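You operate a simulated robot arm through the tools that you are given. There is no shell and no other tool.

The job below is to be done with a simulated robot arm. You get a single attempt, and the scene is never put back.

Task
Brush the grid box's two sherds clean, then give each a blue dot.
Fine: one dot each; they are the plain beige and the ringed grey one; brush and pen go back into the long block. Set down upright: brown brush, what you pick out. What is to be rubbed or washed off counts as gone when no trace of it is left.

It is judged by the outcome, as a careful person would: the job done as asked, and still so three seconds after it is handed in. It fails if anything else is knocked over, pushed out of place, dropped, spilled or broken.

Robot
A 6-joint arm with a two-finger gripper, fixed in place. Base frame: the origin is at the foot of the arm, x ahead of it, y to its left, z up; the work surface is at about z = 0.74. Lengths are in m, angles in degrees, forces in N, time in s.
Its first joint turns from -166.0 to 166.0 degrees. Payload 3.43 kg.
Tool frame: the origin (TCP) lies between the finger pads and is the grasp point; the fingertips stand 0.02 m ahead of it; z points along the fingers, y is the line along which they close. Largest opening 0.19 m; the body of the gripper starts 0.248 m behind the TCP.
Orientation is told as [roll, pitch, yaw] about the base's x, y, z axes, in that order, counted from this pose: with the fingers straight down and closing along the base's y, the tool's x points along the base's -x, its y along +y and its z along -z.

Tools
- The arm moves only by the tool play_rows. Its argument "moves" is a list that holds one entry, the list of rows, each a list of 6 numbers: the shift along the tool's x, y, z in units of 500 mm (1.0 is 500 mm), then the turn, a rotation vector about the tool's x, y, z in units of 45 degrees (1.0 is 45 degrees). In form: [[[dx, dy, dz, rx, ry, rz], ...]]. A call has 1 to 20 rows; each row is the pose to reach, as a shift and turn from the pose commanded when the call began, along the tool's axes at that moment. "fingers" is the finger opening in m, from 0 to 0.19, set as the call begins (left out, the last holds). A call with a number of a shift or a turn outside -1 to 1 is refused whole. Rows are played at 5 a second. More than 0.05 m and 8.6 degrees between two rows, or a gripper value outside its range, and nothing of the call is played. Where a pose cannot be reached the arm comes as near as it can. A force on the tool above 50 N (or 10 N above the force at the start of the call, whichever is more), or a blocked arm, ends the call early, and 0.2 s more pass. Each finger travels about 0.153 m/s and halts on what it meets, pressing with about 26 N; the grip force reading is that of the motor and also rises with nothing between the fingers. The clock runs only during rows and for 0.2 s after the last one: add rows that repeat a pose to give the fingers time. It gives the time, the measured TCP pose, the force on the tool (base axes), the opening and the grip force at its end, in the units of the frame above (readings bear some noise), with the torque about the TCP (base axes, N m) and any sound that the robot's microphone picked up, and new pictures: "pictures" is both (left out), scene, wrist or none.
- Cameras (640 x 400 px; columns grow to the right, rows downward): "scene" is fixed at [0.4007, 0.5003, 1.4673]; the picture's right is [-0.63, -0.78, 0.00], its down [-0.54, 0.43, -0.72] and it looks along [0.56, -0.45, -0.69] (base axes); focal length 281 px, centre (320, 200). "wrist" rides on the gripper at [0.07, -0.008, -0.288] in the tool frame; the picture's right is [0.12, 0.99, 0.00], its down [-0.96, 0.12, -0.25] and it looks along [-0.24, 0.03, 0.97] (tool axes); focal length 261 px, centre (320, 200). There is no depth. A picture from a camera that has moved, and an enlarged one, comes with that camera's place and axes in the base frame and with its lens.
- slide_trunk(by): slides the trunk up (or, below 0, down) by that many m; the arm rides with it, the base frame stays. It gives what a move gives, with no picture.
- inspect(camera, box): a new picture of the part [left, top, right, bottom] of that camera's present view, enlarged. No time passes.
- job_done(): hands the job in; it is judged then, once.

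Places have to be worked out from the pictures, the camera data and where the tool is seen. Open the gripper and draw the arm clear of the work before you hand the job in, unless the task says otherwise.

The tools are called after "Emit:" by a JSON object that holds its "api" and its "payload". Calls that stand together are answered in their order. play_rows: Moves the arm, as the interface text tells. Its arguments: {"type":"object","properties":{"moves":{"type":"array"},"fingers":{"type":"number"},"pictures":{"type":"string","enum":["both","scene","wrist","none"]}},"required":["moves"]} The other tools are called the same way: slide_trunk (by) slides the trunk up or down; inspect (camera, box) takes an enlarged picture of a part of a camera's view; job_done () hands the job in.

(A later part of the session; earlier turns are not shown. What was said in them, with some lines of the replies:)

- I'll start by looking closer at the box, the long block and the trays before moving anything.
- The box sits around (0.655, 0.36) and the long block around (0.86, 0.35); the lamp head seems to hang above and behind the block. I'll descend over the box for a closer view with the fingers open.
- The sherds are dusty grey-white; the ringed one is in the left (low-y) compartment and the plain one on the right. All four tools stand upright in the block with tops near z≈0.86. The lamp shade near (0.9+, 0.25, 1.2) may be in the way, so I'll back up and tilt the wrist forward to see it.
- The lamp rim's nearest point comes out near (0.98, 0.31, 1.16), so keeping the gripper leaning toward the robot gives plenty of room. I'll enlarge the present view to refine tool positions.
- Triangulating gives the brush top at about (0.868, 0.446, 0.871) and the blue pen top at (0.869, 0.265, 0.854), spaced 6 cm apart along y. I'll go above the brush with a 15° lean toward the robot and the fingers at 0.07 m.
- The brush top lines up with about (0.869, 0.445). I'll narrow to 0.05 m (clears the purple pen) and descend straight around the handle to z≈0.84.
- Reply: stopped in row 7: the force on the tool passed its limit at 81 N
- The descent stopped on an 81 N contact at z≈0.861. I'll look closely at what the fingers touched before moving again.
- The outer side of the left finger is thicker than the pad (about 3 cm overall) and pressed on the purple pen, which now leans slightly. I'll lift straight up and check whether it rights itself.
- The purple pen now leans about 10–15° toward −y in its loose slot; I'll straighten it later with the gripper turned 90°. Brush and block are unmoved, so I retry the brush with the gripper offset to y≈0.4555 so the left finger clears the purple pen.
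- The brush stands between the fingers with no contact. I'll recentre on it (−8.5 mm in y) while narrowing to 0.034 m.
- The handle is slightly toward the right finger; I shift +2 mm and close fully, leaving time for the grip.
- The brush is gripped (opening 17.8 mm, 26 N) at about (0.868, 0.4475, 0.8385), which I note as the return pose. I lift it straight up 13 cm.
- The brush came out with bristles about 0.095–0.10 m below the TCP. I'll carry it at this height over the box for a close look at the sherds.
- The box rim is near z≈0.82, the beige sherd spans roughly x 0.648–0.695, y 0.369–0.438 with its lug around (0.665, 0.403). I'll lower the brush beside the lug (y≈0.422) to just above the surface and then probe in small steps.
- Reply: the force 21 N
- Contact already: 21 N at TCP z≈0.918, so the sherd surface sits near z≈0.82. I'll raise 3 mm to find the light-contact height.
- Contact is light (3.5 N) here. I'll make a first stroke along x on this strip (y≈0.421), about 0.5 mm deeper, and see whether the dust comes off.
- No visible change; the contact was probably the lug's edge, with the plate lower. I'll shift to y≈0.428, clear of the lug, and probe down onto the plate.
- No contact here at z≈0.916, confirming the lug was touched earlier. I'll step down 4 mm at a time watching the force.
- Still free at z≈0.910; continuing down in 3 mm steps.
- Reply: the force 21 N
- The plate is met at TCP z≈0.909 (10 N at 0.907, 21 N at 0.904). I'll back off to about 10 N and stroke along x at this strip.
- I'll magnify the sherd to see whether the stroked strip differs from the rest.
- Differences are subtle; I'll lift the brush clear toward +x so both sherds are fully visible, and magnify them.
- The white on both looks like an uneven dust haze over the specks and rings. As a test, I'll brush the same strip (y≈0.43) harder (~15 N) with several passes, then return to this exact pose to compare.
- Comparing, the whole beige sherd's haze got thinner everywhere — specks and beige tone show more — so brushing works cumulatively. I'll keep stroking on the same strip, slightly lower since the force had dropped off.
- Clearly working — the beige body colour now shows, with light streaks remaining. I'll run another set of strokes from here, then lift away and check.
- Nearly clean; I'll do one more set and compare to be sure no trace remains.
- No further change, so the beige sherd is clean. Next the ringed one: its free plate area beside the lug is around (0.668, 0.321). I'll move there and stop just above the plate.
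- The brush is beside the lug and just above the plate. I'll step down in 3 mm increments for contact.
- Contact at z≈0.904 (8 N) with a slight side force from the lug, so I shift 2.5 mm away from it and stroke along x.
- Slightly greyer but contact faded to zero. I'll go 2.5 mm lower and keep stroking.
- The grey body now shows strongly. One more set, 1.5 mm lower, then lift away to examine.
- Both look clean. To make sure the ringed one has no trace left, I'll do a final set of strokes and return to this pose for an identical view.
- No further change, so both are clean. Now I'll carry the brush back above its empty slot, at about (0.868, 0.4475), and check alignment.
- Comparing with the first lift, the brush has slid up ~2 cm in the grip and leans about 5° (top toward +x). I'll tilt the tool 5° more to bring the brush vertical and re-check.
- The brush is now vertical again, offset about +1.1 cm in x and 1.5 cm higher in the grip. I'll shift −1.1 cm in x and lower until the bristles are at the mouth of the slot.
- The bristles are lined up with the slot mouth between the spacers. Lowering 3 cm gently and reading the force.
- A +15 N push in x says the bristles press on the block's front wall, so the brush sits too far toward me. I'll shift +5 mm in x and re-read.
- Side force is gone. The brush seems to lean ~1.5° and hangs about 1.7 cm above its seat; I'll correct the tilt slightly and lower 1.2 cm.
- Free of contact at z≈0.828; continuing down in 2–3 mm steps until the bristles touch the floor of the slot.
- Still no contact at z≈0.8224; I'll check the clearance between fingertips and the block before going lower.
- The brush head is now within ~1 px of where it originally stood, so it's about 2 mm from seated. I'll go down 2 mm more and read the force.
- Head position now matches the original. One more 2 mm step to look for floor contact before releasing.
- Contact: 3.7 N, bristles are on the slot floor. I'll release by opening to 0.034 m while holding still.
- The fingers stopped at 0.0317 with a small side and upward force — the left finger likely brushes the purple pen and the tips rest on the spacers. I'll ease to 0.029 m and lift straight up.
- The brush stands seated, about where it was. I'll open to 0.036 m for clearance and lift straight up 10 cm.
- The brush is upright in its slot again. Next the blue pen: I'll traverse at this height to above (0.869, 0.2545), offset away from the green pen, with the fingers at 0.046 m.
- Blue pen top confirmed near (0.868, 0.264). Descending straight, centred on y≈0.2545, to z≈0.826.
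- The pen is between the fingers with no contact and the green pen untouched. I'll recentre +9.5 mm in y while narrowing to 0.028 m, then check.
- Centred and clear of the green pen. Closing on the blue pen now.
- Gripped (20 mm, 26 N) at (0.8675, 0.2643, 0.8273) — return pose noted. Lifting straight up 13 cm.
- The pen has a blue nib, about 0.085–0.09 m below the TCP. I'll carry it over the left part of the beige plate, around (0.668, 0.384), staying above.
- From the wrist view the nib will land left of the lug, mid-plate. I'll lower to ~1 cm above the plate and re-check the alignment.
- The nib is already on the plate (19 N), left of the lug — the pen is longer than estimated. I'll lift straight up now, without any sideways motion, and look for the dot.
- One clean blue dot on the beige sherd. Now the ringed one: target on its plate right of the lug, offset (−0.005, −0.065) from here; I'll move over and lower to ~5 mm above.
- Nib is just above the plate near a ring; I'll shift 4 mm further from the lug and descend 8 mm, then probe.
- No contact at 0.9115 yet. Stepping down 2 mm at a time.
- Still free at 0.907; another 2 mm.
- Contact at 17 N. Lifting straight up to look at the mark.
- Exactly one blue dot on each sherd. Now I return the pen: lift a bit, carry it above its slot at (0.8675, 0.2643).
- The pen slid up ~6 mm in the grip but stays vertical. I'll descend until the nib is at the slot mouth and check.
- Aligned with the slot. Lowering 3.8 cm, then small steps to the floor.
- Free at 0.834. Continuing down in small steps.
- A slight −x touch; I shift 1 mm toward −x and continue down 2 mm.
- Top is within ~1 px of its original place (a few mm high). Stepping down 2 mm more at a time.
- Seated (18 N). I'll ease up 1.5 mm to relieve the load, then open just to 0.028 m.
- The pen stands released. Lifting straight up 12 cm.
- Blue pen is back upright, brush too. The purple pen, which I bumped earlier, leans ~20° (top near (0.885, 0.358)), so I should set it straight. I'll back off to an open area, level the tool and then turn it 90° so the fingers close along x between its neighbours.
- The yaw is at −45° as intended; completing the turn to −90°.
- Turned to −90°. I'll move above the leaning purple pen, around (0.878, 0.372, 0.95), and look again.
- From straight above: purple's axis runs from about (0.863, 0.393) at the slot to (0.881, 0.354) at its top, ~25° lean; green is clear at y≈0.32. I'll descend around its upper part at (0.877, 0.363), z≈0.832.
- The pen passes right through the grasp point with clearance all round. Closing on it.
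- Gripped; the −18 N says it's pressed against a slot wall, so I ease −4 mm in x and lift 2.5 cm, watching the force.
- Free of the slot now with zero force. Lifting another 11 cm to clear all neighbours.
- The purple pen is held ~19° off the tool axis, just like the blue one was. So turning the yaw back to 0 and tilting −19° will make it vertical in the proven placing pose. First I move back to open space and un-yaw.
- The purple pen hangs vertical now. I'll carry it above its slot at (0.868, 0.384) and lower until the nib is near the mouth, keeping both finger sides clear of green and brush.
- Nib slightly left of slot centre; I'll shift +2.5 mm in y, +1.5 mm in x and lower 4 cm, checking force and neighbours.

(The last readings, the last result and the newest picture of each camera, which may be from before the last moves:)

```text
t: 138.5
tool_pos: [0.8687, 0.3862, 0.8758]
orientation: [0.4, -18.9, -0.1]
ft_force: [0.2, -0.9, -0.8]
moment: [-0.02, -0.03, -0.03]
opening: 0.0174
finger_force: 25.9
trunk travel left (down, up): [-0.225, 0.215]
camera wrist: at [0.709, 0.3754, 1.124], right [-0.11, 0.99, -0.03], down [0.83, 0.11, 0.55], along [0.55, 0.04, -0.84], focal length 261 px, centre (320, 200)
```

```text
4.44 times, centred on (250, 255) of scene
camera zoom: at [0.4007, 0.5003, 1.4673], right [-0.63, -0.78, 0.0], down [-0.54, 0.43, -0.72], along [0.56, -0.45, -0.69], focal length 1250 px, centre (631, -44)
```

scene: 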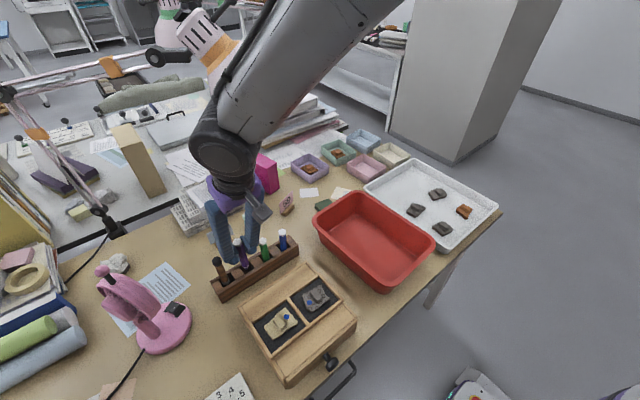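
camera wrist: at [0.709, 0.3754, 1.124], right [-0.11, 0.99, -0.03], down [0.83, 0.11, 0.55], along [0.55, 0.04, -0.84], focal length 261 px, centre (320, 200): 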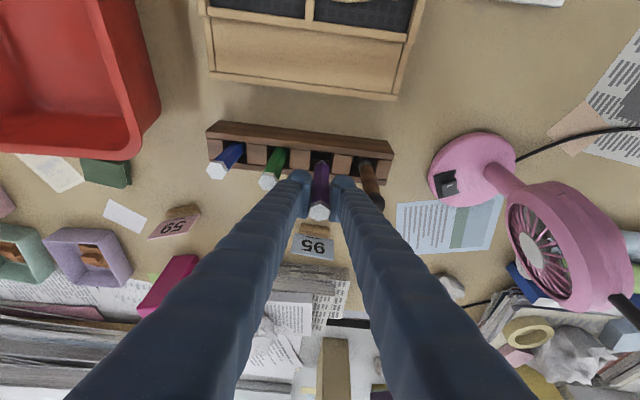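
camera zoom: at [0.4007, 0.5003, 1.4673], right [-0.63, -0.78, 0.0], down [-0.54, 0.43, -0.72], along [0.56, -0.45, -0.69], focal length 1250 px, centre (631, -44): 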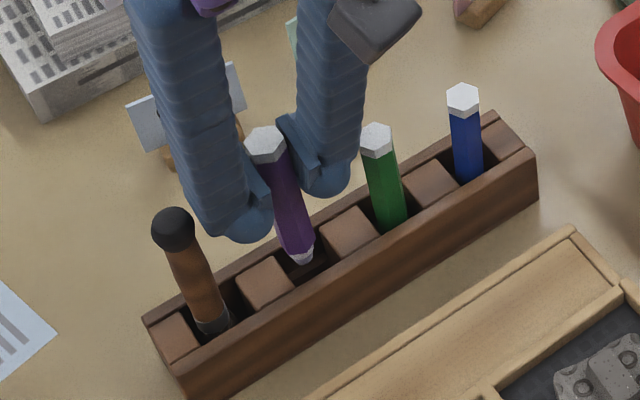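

Nib is centred in the slot mouth and both sides are clear. Lowering 3.4 cm.

Emit:
{"api": "play_rows", "payload": {"moves": [[[0.0056, 0, 0.0161, 0, 0, 0], [0.0112, 0, 0.0321, 0, 0, 0], [0.0167, 0, 0.0482, 0, 0, 0], [0.0222, 0, 0.0643, 0, 0, 0], [0.0222, 0, 0.0643, 0, 0, 0]]], "pictures": "none"}}

Emit:
{"api": "inspect", "payload": {"camera": "scene", "box": [200, 210, 300, 300]}}

Emit:
{"api": "inspect", "payload": {"camera": "wrist", "box": [240, 100, 400, 230]}}

```text
t: 139.7
tool_pos: [0.8686, 0.3864, 0.841]
orientation: [0.3, -18.7, 0.1]
ft_force: [-9.1, -0.8, -1.7]
moment: [-0.02, 0.67, -0.01]
opening: 0.0176
finger_force: 26.0
trunk travel left (down, up): [-0.225, 0.215]
```

```text
4.44 times, centred on (250, 255) of scene
camera zoom: at [0.4007, 0.5003, 1.4673], right [-0.63, -0.78, 0.0], down [-0.54, 0.43, -0.72], along [0.56, -0.45, -0.69], focal length 1250 px, centre (631, -44)
```

zoom: 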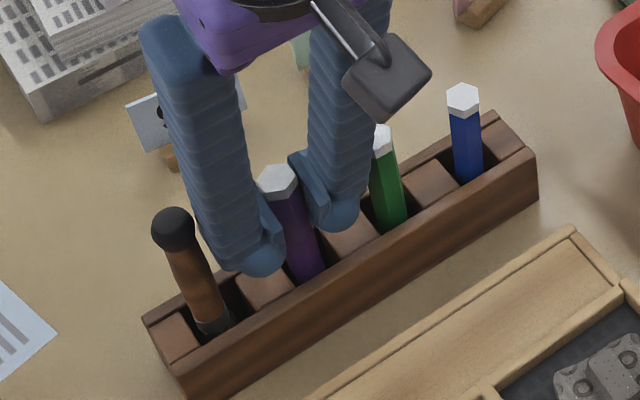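

```text
3.08 times, centred on (320, 165) of wrist
camera zoom: at [0.7083, 0.3759, 1.0904], right [-0.11, 0.99, -0.03], down [0.83, 0.11, 0.55], along [0.55, 0.03, -0.84], focal length 802 px, centre (320, 308)
```

zoom: 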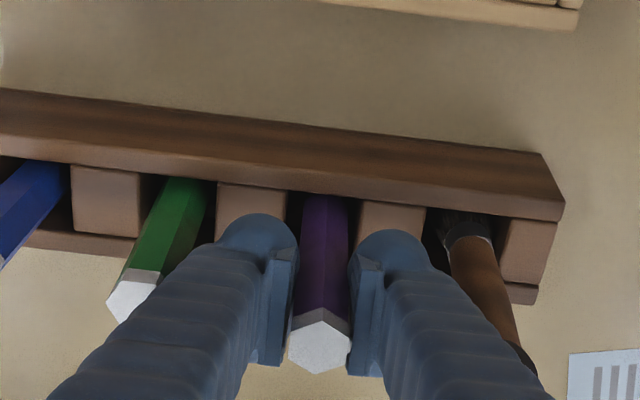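

A −9 N push in x: the nib touches the rear side. Shifting 3 mm toward −x.

Emit:
{"api": "play_rows", "payload": {"moves": [[[0.0028, 0, -0.001, 0, 0, 0], [0.0057, 0, -0.002, 0, 0, 0], [0.0057, 0, -0.002, 0, 0, 0]]], "pictures": "none"}}

```text
t: 140.5
tool_pos: [0.8669, 0.3883, 0.8409]
orientation: [0.5, -18.9, -0.1]
ft_force: [0.4, -0.5, -0.2]
moment: [0.0, 0.01, 0.0]
opening: 0.0176
finger_force: 25.9
trunk travel left (down, up): [-0.225, 0.215]
```

Side force gone. Lowering in 3 mm steps toward the floor.

Emit:
{"api": "play_rows", "payload": {"moves": [[[0.001, 0, 0.0028, 0, 0, 0], [0.002, 0, 0.0057, 0, 0, 0], [0.002, 0, 0.0057, 0, 0, 0]]], "pictures": "none"}}

Emit:
{"api": "play_rows", "payload": {"moves": [[[0.001, 0, 0.0028, 0, 0, 0], [0.002, 0, 0.0057, 0, 0, 0], [0.002, 0, 0.0057, 0, 0, 0]]], "pictures": "none"}}

```text
t: 141.3
tool_pos: [0.866, 0.3868, 0.8395]
orientation: [0.4, -18.9, 0.0]
ft_force: [0.3, -0.8, -1.1]
moment: [-0.01, 0.02, 0.02]
opening: 0.0174
finger_force: 25.8
trunk travel left (down, up): [-0.225, 0.215]
```

```text
t: 142.1
tool_pos: [0.8648, 0.3875, 0.8352]
orientation: [0.4, -19.0, 0.0]
ft_force: [0.4, 0.2, -0.7]
moment: [-0.04, 0.01, -0.02]
opening: 0.0175
finger_force: 26.2
trunk travel left (down, up): [-0.225, 0.215]
```

Emit:
{"api": "play_rows", "payload": {"moves": [[[0.0007, 0, 0.0019, 0, 0, 0], [0.0013, 0, 0.0038, 0, 0, 0], [0.0013, 0, 0.0038, 0, 0, 0]]], "pictures": "none"}}

Emit:
{"api": "play_rows", "payload": {"moves": [[[0.0007, 0, 0.0019, 0, 0, 0], [0.0013, 0, 0.0038, 0, 0, 0], [0.0013, 0, 0.0038, 0, 0, 0]]], "pictures": "none"}}

```text
t: 142.9
tool_pos: [0.8661, 0.3871, 0.8326]
orientation: [0.4, -19.0, 0.0]
ft_force: [-0.1, -0.5, 2.1]
moment: [-0.02, 0.0, 0.03]
opening: 0.0177
finger_force: 26.2
trunk travel left (down, up): [-0.225, 0.215]
```

```text
t: 143.7
tool_pos: [0.8654, 0.3882, 0.8337]
orientation: [0.3, -19.0, 0.0]
ft_force: [1.6, 0.4, 10.4]
moment: [0.07, -0.16, 0.0]
opening: 0.0177
finger_force: 26.2
trunk travel left (down, up): [-0.225, 0.215]
```

Seated (10 N) at the predicted height. I'll relieve 1 mm and check that it stands straight before releasing.

Emit:
{"api": "play_rows", "payload": {"moves": [[[-0.0007, 0, -0.0019, 0, 0, 0], [-0.0007, 0, -0.0019, 0, 0, 0]]], "pictures": "none"}}

Emit:
{"api": "inspect", "payload": {"camera": "scene", "box": [200, 210, 300, 300]}}

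Emit:
{"api": "inspect", "payload": {"camera": "wrist", "box": [240, 110, 400, 240]}}

```text
t: 144.3
tool_pos: [0.8654, 0.3866, 0.8326]
orientation: [0.5, -18.9, -0.1]
ft_force: [3.4, 0.5, 9.3]
moment: [0.02, -0.36, 0.02]
opening: 0.0177
finger_force: 26.1
trunk travel left (down, up): [-0.225, 0.215]
```

```text
4.44 times, centred on (250, 255) of scene
camera zoom: at [0.4007, 0.5003, 1.4673], right [-0.63, -0.78, 0.0], down [-0.54, 0.43, -0.72], along [0.56, -0.45, -0.69], focal length 1250 px, centre (631, -44)
```

zoom: 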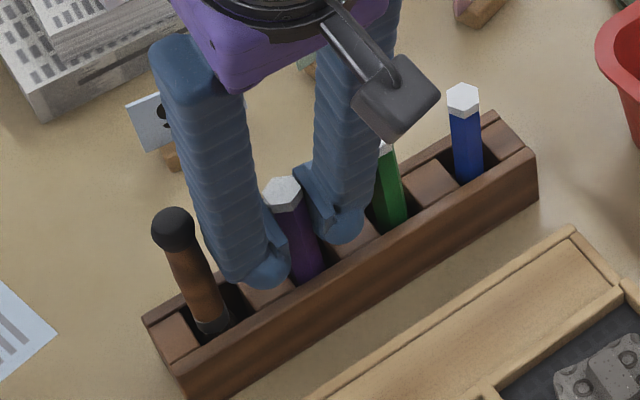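

```text
3.08 times, centred on (320, 175) of wrist
camera zoom: at [0.7042, 0.3758, 1.0819], right [-0.11, 0.99, -0.03], down [0.83, 0.11, 0.55], along [0.55, 0.04, -0.84], focal length 802 px, centre (320, 277)
```

zoom: 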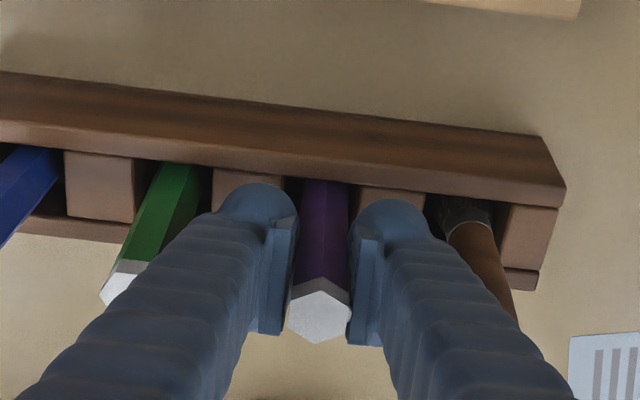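

It matches its original spot. Releasing by opening only to 0.025 m.

Emit:
{"api": "play_rows", "payload": {"moves": [[[0, 0, 0, 0, 0, 0], [0, 0, 0, 0, 0, 0], [0, 0, 0, 0, 0, 0]]], "fingers": 0.025, "pictures": "none"}}

Emit:
{"api": "inspect", "payload": {"camera": "scene", "box": [200, 210, 300, 300]}}

Emit:
{"api": "inspect", "payload": {"camera": "wrist", "box": [240, 110, 400, 240]}}

```text
t: 145.1
tool_pos: [0.8643, 0.3875, 0.832]
orientation: [0.4, -18.9, 0.0]
ft_force: [0.3, 0.1, 0.3]
moment: [-0.01, 0.02, -0.03]
opening: 0.0249
finger_force: 0.1
trunk travel left (down, up): [-0.225, 0.215]
```

```text
4.44 times, centred on (250, 255) of scene
camera zoom: at [0.4007, 0.5003, 1.4673], right [-0.63, -0.78, 0.0], down [-0.54, 0.43, -0.72], along [0.56, -0.45, -0.69], focal length 1250 px, centre (631, -44)
```

zoom: 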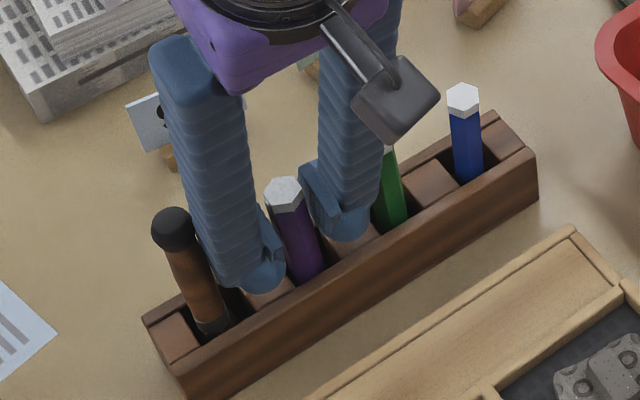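

```text
3.08 times, centred on (320, 175) of wrist
camera zoom: at [0.7043, 0.3759, 1.0812], right [-0.11, 0.99, -0.03], down [0.83, 0.11, 0.55], along [0.55, 0.04, -0.84], focal length 802 px, centre (320, 277)
```

zoom: 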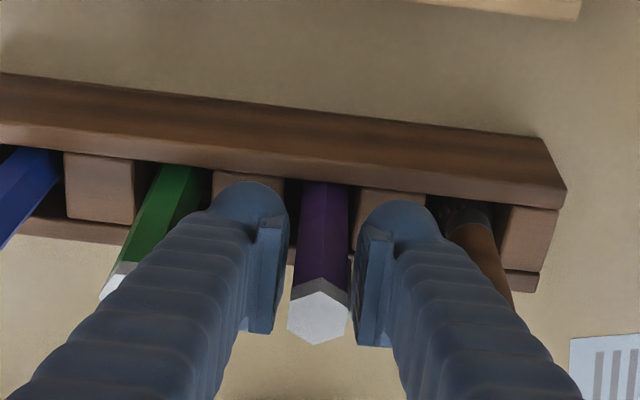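

It stands on its own, zero force. Lifting straight up 12 cm, slowly at first.

Emit:
{"api": "play_rows", "payload": {"moves": [[[-0.0033, 0, -0.0095, 0, 0, 0], [-0.0065, 0, -0.0189, 0, 0, 0], [-0.0131, 0, -0.0378, 0, 0, 0], [-0.0196, 0, -0.0567, 0, 0, 0], [-0.0262, 0, -0.0756, 0, 0, 0], [-0.0393, 0, -0.1134, 0, 0, 0], [-0.0524, 0, -0.1512, 0, 0, 0], [-0.0655, 0, -0.189, 0, 0, 0], [-0.0786, 0, -0.2268, 0, 0, 0], [-0.0786, 0, -0.2268, 0, 0, 0]]]}}

Emit:
{"api": "inspect", "payload": {"camera": "scene", "box": [190, 215, 310, 305]}}

Emit:
{"api": "inspect", "payload": {"camera": "wrist", "box": [210, 80, 410, 200]}}

```text
t: 147.3
tool_pos: [0.8662, 0.3854, 0.9554]
orientation: [0.4, -18.9, 0.1]
ft_force: [0.4, -0.5, -1.4]
moment: [0.08, -0.03, 0.02]
opening: 0.0252
finger_force: 0.2
trunk travel left (down, up): [-0.225, 0.215]
camera wrist: at [0.7062, 0.374, 1.2037], right [-0.11, 0.99, -0.03], down [0.83, 0.11, 0.55], along [0.55, 0.04, -0.84], focal length 261 px, centre (320, 200)
```

scene: 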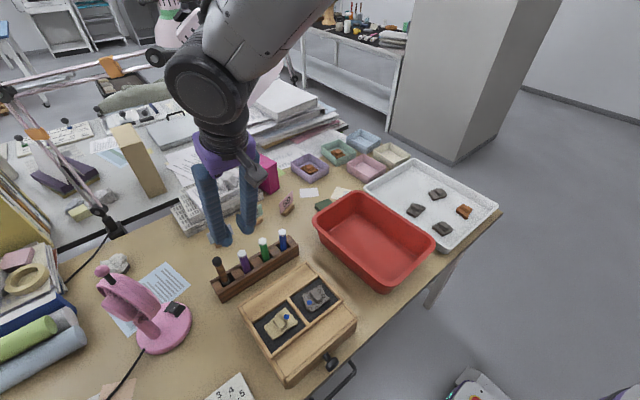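
wrist: 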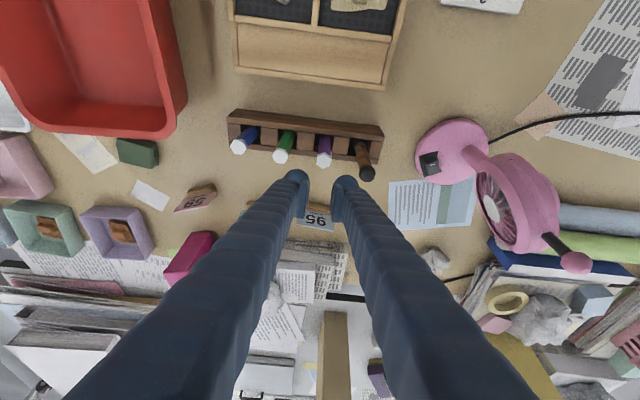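

```text
4.44 times, centred on (250, 260) of scene
camera zoom: at [0.4007, 0.5003, 1.4673], right [-0.63, -0.78, 0.0], down [-0.54, 0.43, -0.72], along [0.56, -0.45, -0.69], focal length 1250 px, centre (631, -67)
```

zoom: 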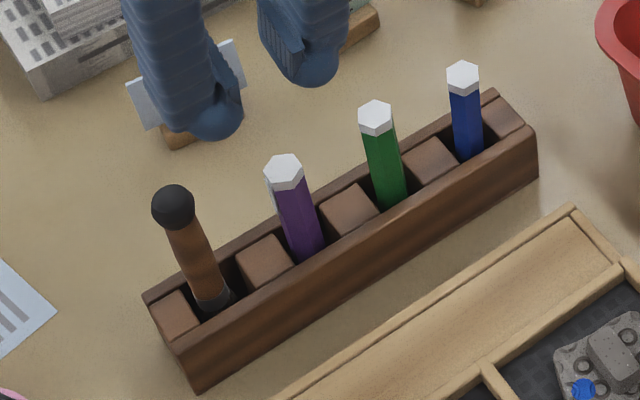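

```text
3.20 times, centred on (310, 140) of wrist
camera zoom: at [0.7062, 0.374, 1.2037], right [-0.11, 0.99, -0.03], down [0.83, 0.11, 0.55], along [0.55, 0.04, -0.84], focal length 834 px, centre (352, 392)
```

zoom: 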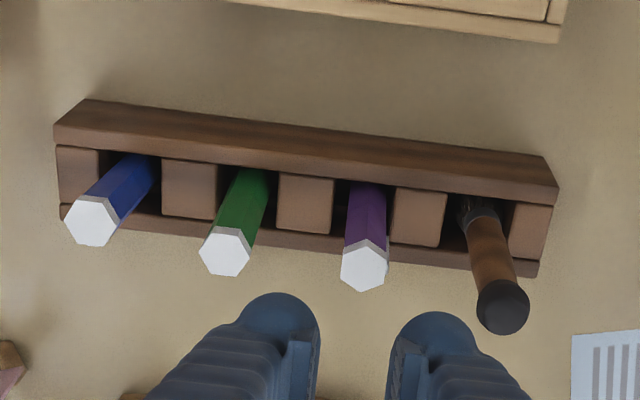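

All four tools stand upright, as they did originally. Now I draw the arm back up to a clear pose near the start.

Emit:
{"api": "play_rows", "payload": {"moves": [[[0.0132, -0.008, -0.066, 0, 0.042, 0], [0.0263, -0.016, -0.132, 0, 0.084, 0], [0.0395, -0.024, -0.198, 0, 0.126, 0], [0.0526, -0.032, -0.264, 0, 0.168, 0], [0.0658, -0.04, -0.33, 0, 0.21, 0], [0.0789, -0.048, -0.396, 0, 0.252, 0], [0.092, -0.056, -0.462, 0, 0.294, 0], [0.1052, -0.064, -0.528, 0, 0.336, 0], [0.1184, -0.072, -0.594, 0, 0.378, 0], [0.1315, -0.08, -0.6594, 0, 0.42, 0], [0.1315, -0.08, -0.6594, 0, 0.42, 0]]], "pictures": "none"}}

Emit:
{"api": "play_rows", "payload": {"moves": [[[0, 0, 0, 0, 0, 0], [0, 0, 0, 0, 0, 0], [0, 0, 0, 0, 0, 0], [0, 0, 0, 0, 0, 0], [0, 0, 0, 0, 0, 0]]], "fingers": 0.19}}

Emit:
{"api": "inspect", "payload": {"camera": "scene", "box": [190, 220, 370, 370]}}

Emit:
{"api": "inspect", "payload": {"camera": "wrist", "box": [250, 85, 440, 285]}}

Emit:
{"api": "inspect", "payload": {"camera": "wrist", "box": [280, 120, 380, 180]}}

```text
t: 149.7
tool_pos: [0.6962, 0.3448, 1.2436]
orientation: [0.3, 0.0, 0.1]
ft_force: [0.0, -0.1, -0.5]
moment: [0.0, 0.01, 0.01]
opening: 0.0251
finger_force: 0.1
trunk travel left (down, up): [-0.225, 0.215]
```

```text
t: 150.9
tool_pos: [0.6958, 0.3458, 1.2438]
orientation: [0.3, -0.1, 0.1]
ft_force: [0.5, -0.1, 0.1]
moment: [0.03, 0.02, 0.0]
opening: 0.19
finger_force: 0.1
trunk travel left (down, up): [-0.225, 0.215]
camera wrist: at [0.6251, 0.3348, 1.5306], right [-0.12, 0.99, 0.01], down [0.96, 0.12, 0.25], along [0.25, 0.04, -0.97], focal length 261 px, centre (320, 200)
```

scene: 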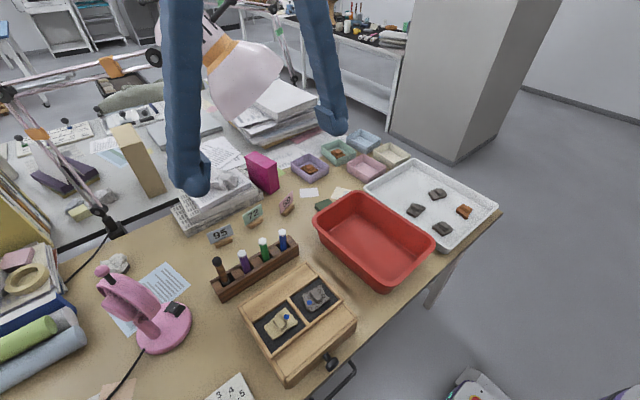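
wrist: 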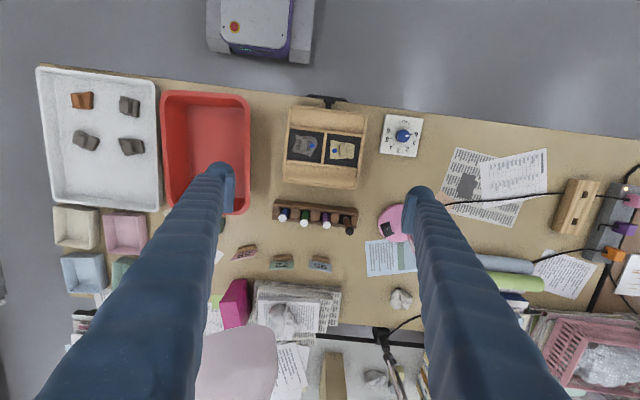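

```text
2.67 times, centred on (280, 295) of scene
camera zoom: at [0.4007, 0.5003, 1.4673], right [-0.63, -0.78, 0.0], down [-0.54, 0.43, -0.72], along [0.56, -0.45, -0.69], focal length 750 px, centre (427, -53)
```

zoom: 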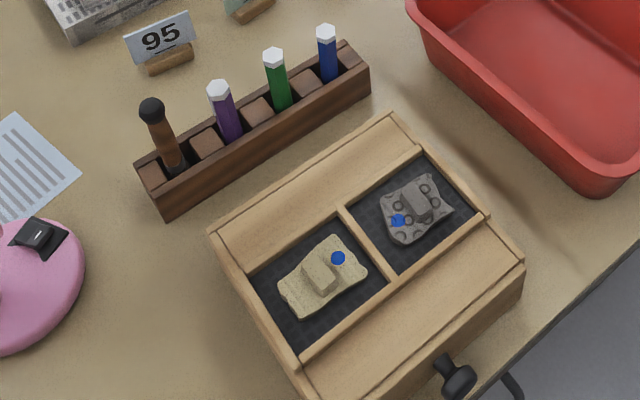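

```text
2.00 times, centred on (345, 185) of wrist
camera zoom: at [0.6251, 0.3348, 1.5306], right [-0.12, 0.99, 0.01], down [0.96, 0.12, 0.25], along [0.25, 0.04, -0.97], focal length 521 px, centre (270, 230)
```

zoom: 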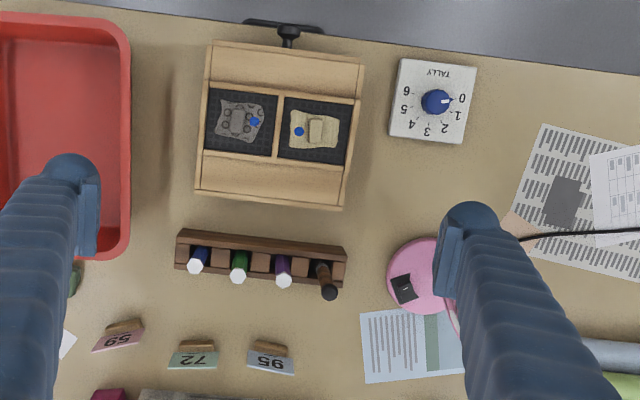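

```text
6.40 times, centred on (330, 150) of wrist
camera zoom: at [0.6251, 0.3348, 1.5306], right [-0.12, 0.99, 0.01], down [0.96, 0.12, 0.25], along [0.25, 0.04, -0.97], focal length 1668 px, centre (256, 520)
```

zoom: 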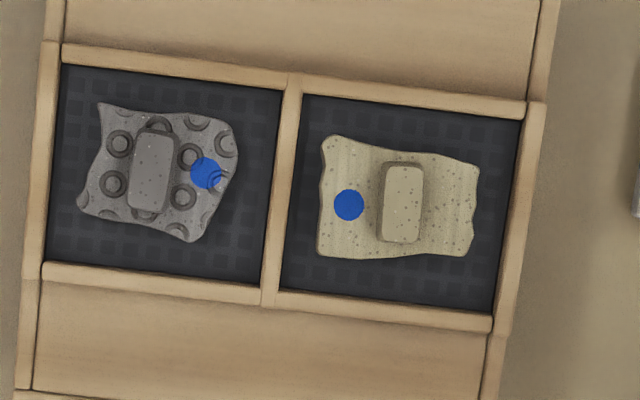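

The final views show both sherds clean with one blue dot each. The brush and all the pens are upright in the long block, nothing else has moved, and the arm is clear with the gripper open. Handing in the job.

Emit:
{"api": "job_done", "payload": {}}

```text
The job is handed in.
```

I brushed both sherds in the grid box clean and gave each one blue dot. The brown brush and the blue pen are back upright in the long block, and the job is handed in.

- **Cleaning:** I brushed each sherd until one more round of strokes made no visible difference in the close-up pictures.
- **Dots:** Each sherd has one dot on its flat face, beside the raised lug. On the ringed grey one, the dot overlaps part of a ring.
- **Purple pen:** My first reach for the brush knocked the purple pen, and it leaned about 20° in its slot. I lifted it out and put it back upright where it had been.
- **Small shifts:** The sherds moved a few millimetres inside their compartments while I brushed. The brush and blue pen stand within a few millimetres of where they started, and the blue pen may lean two or three degrees. I saw nothing else out of place.
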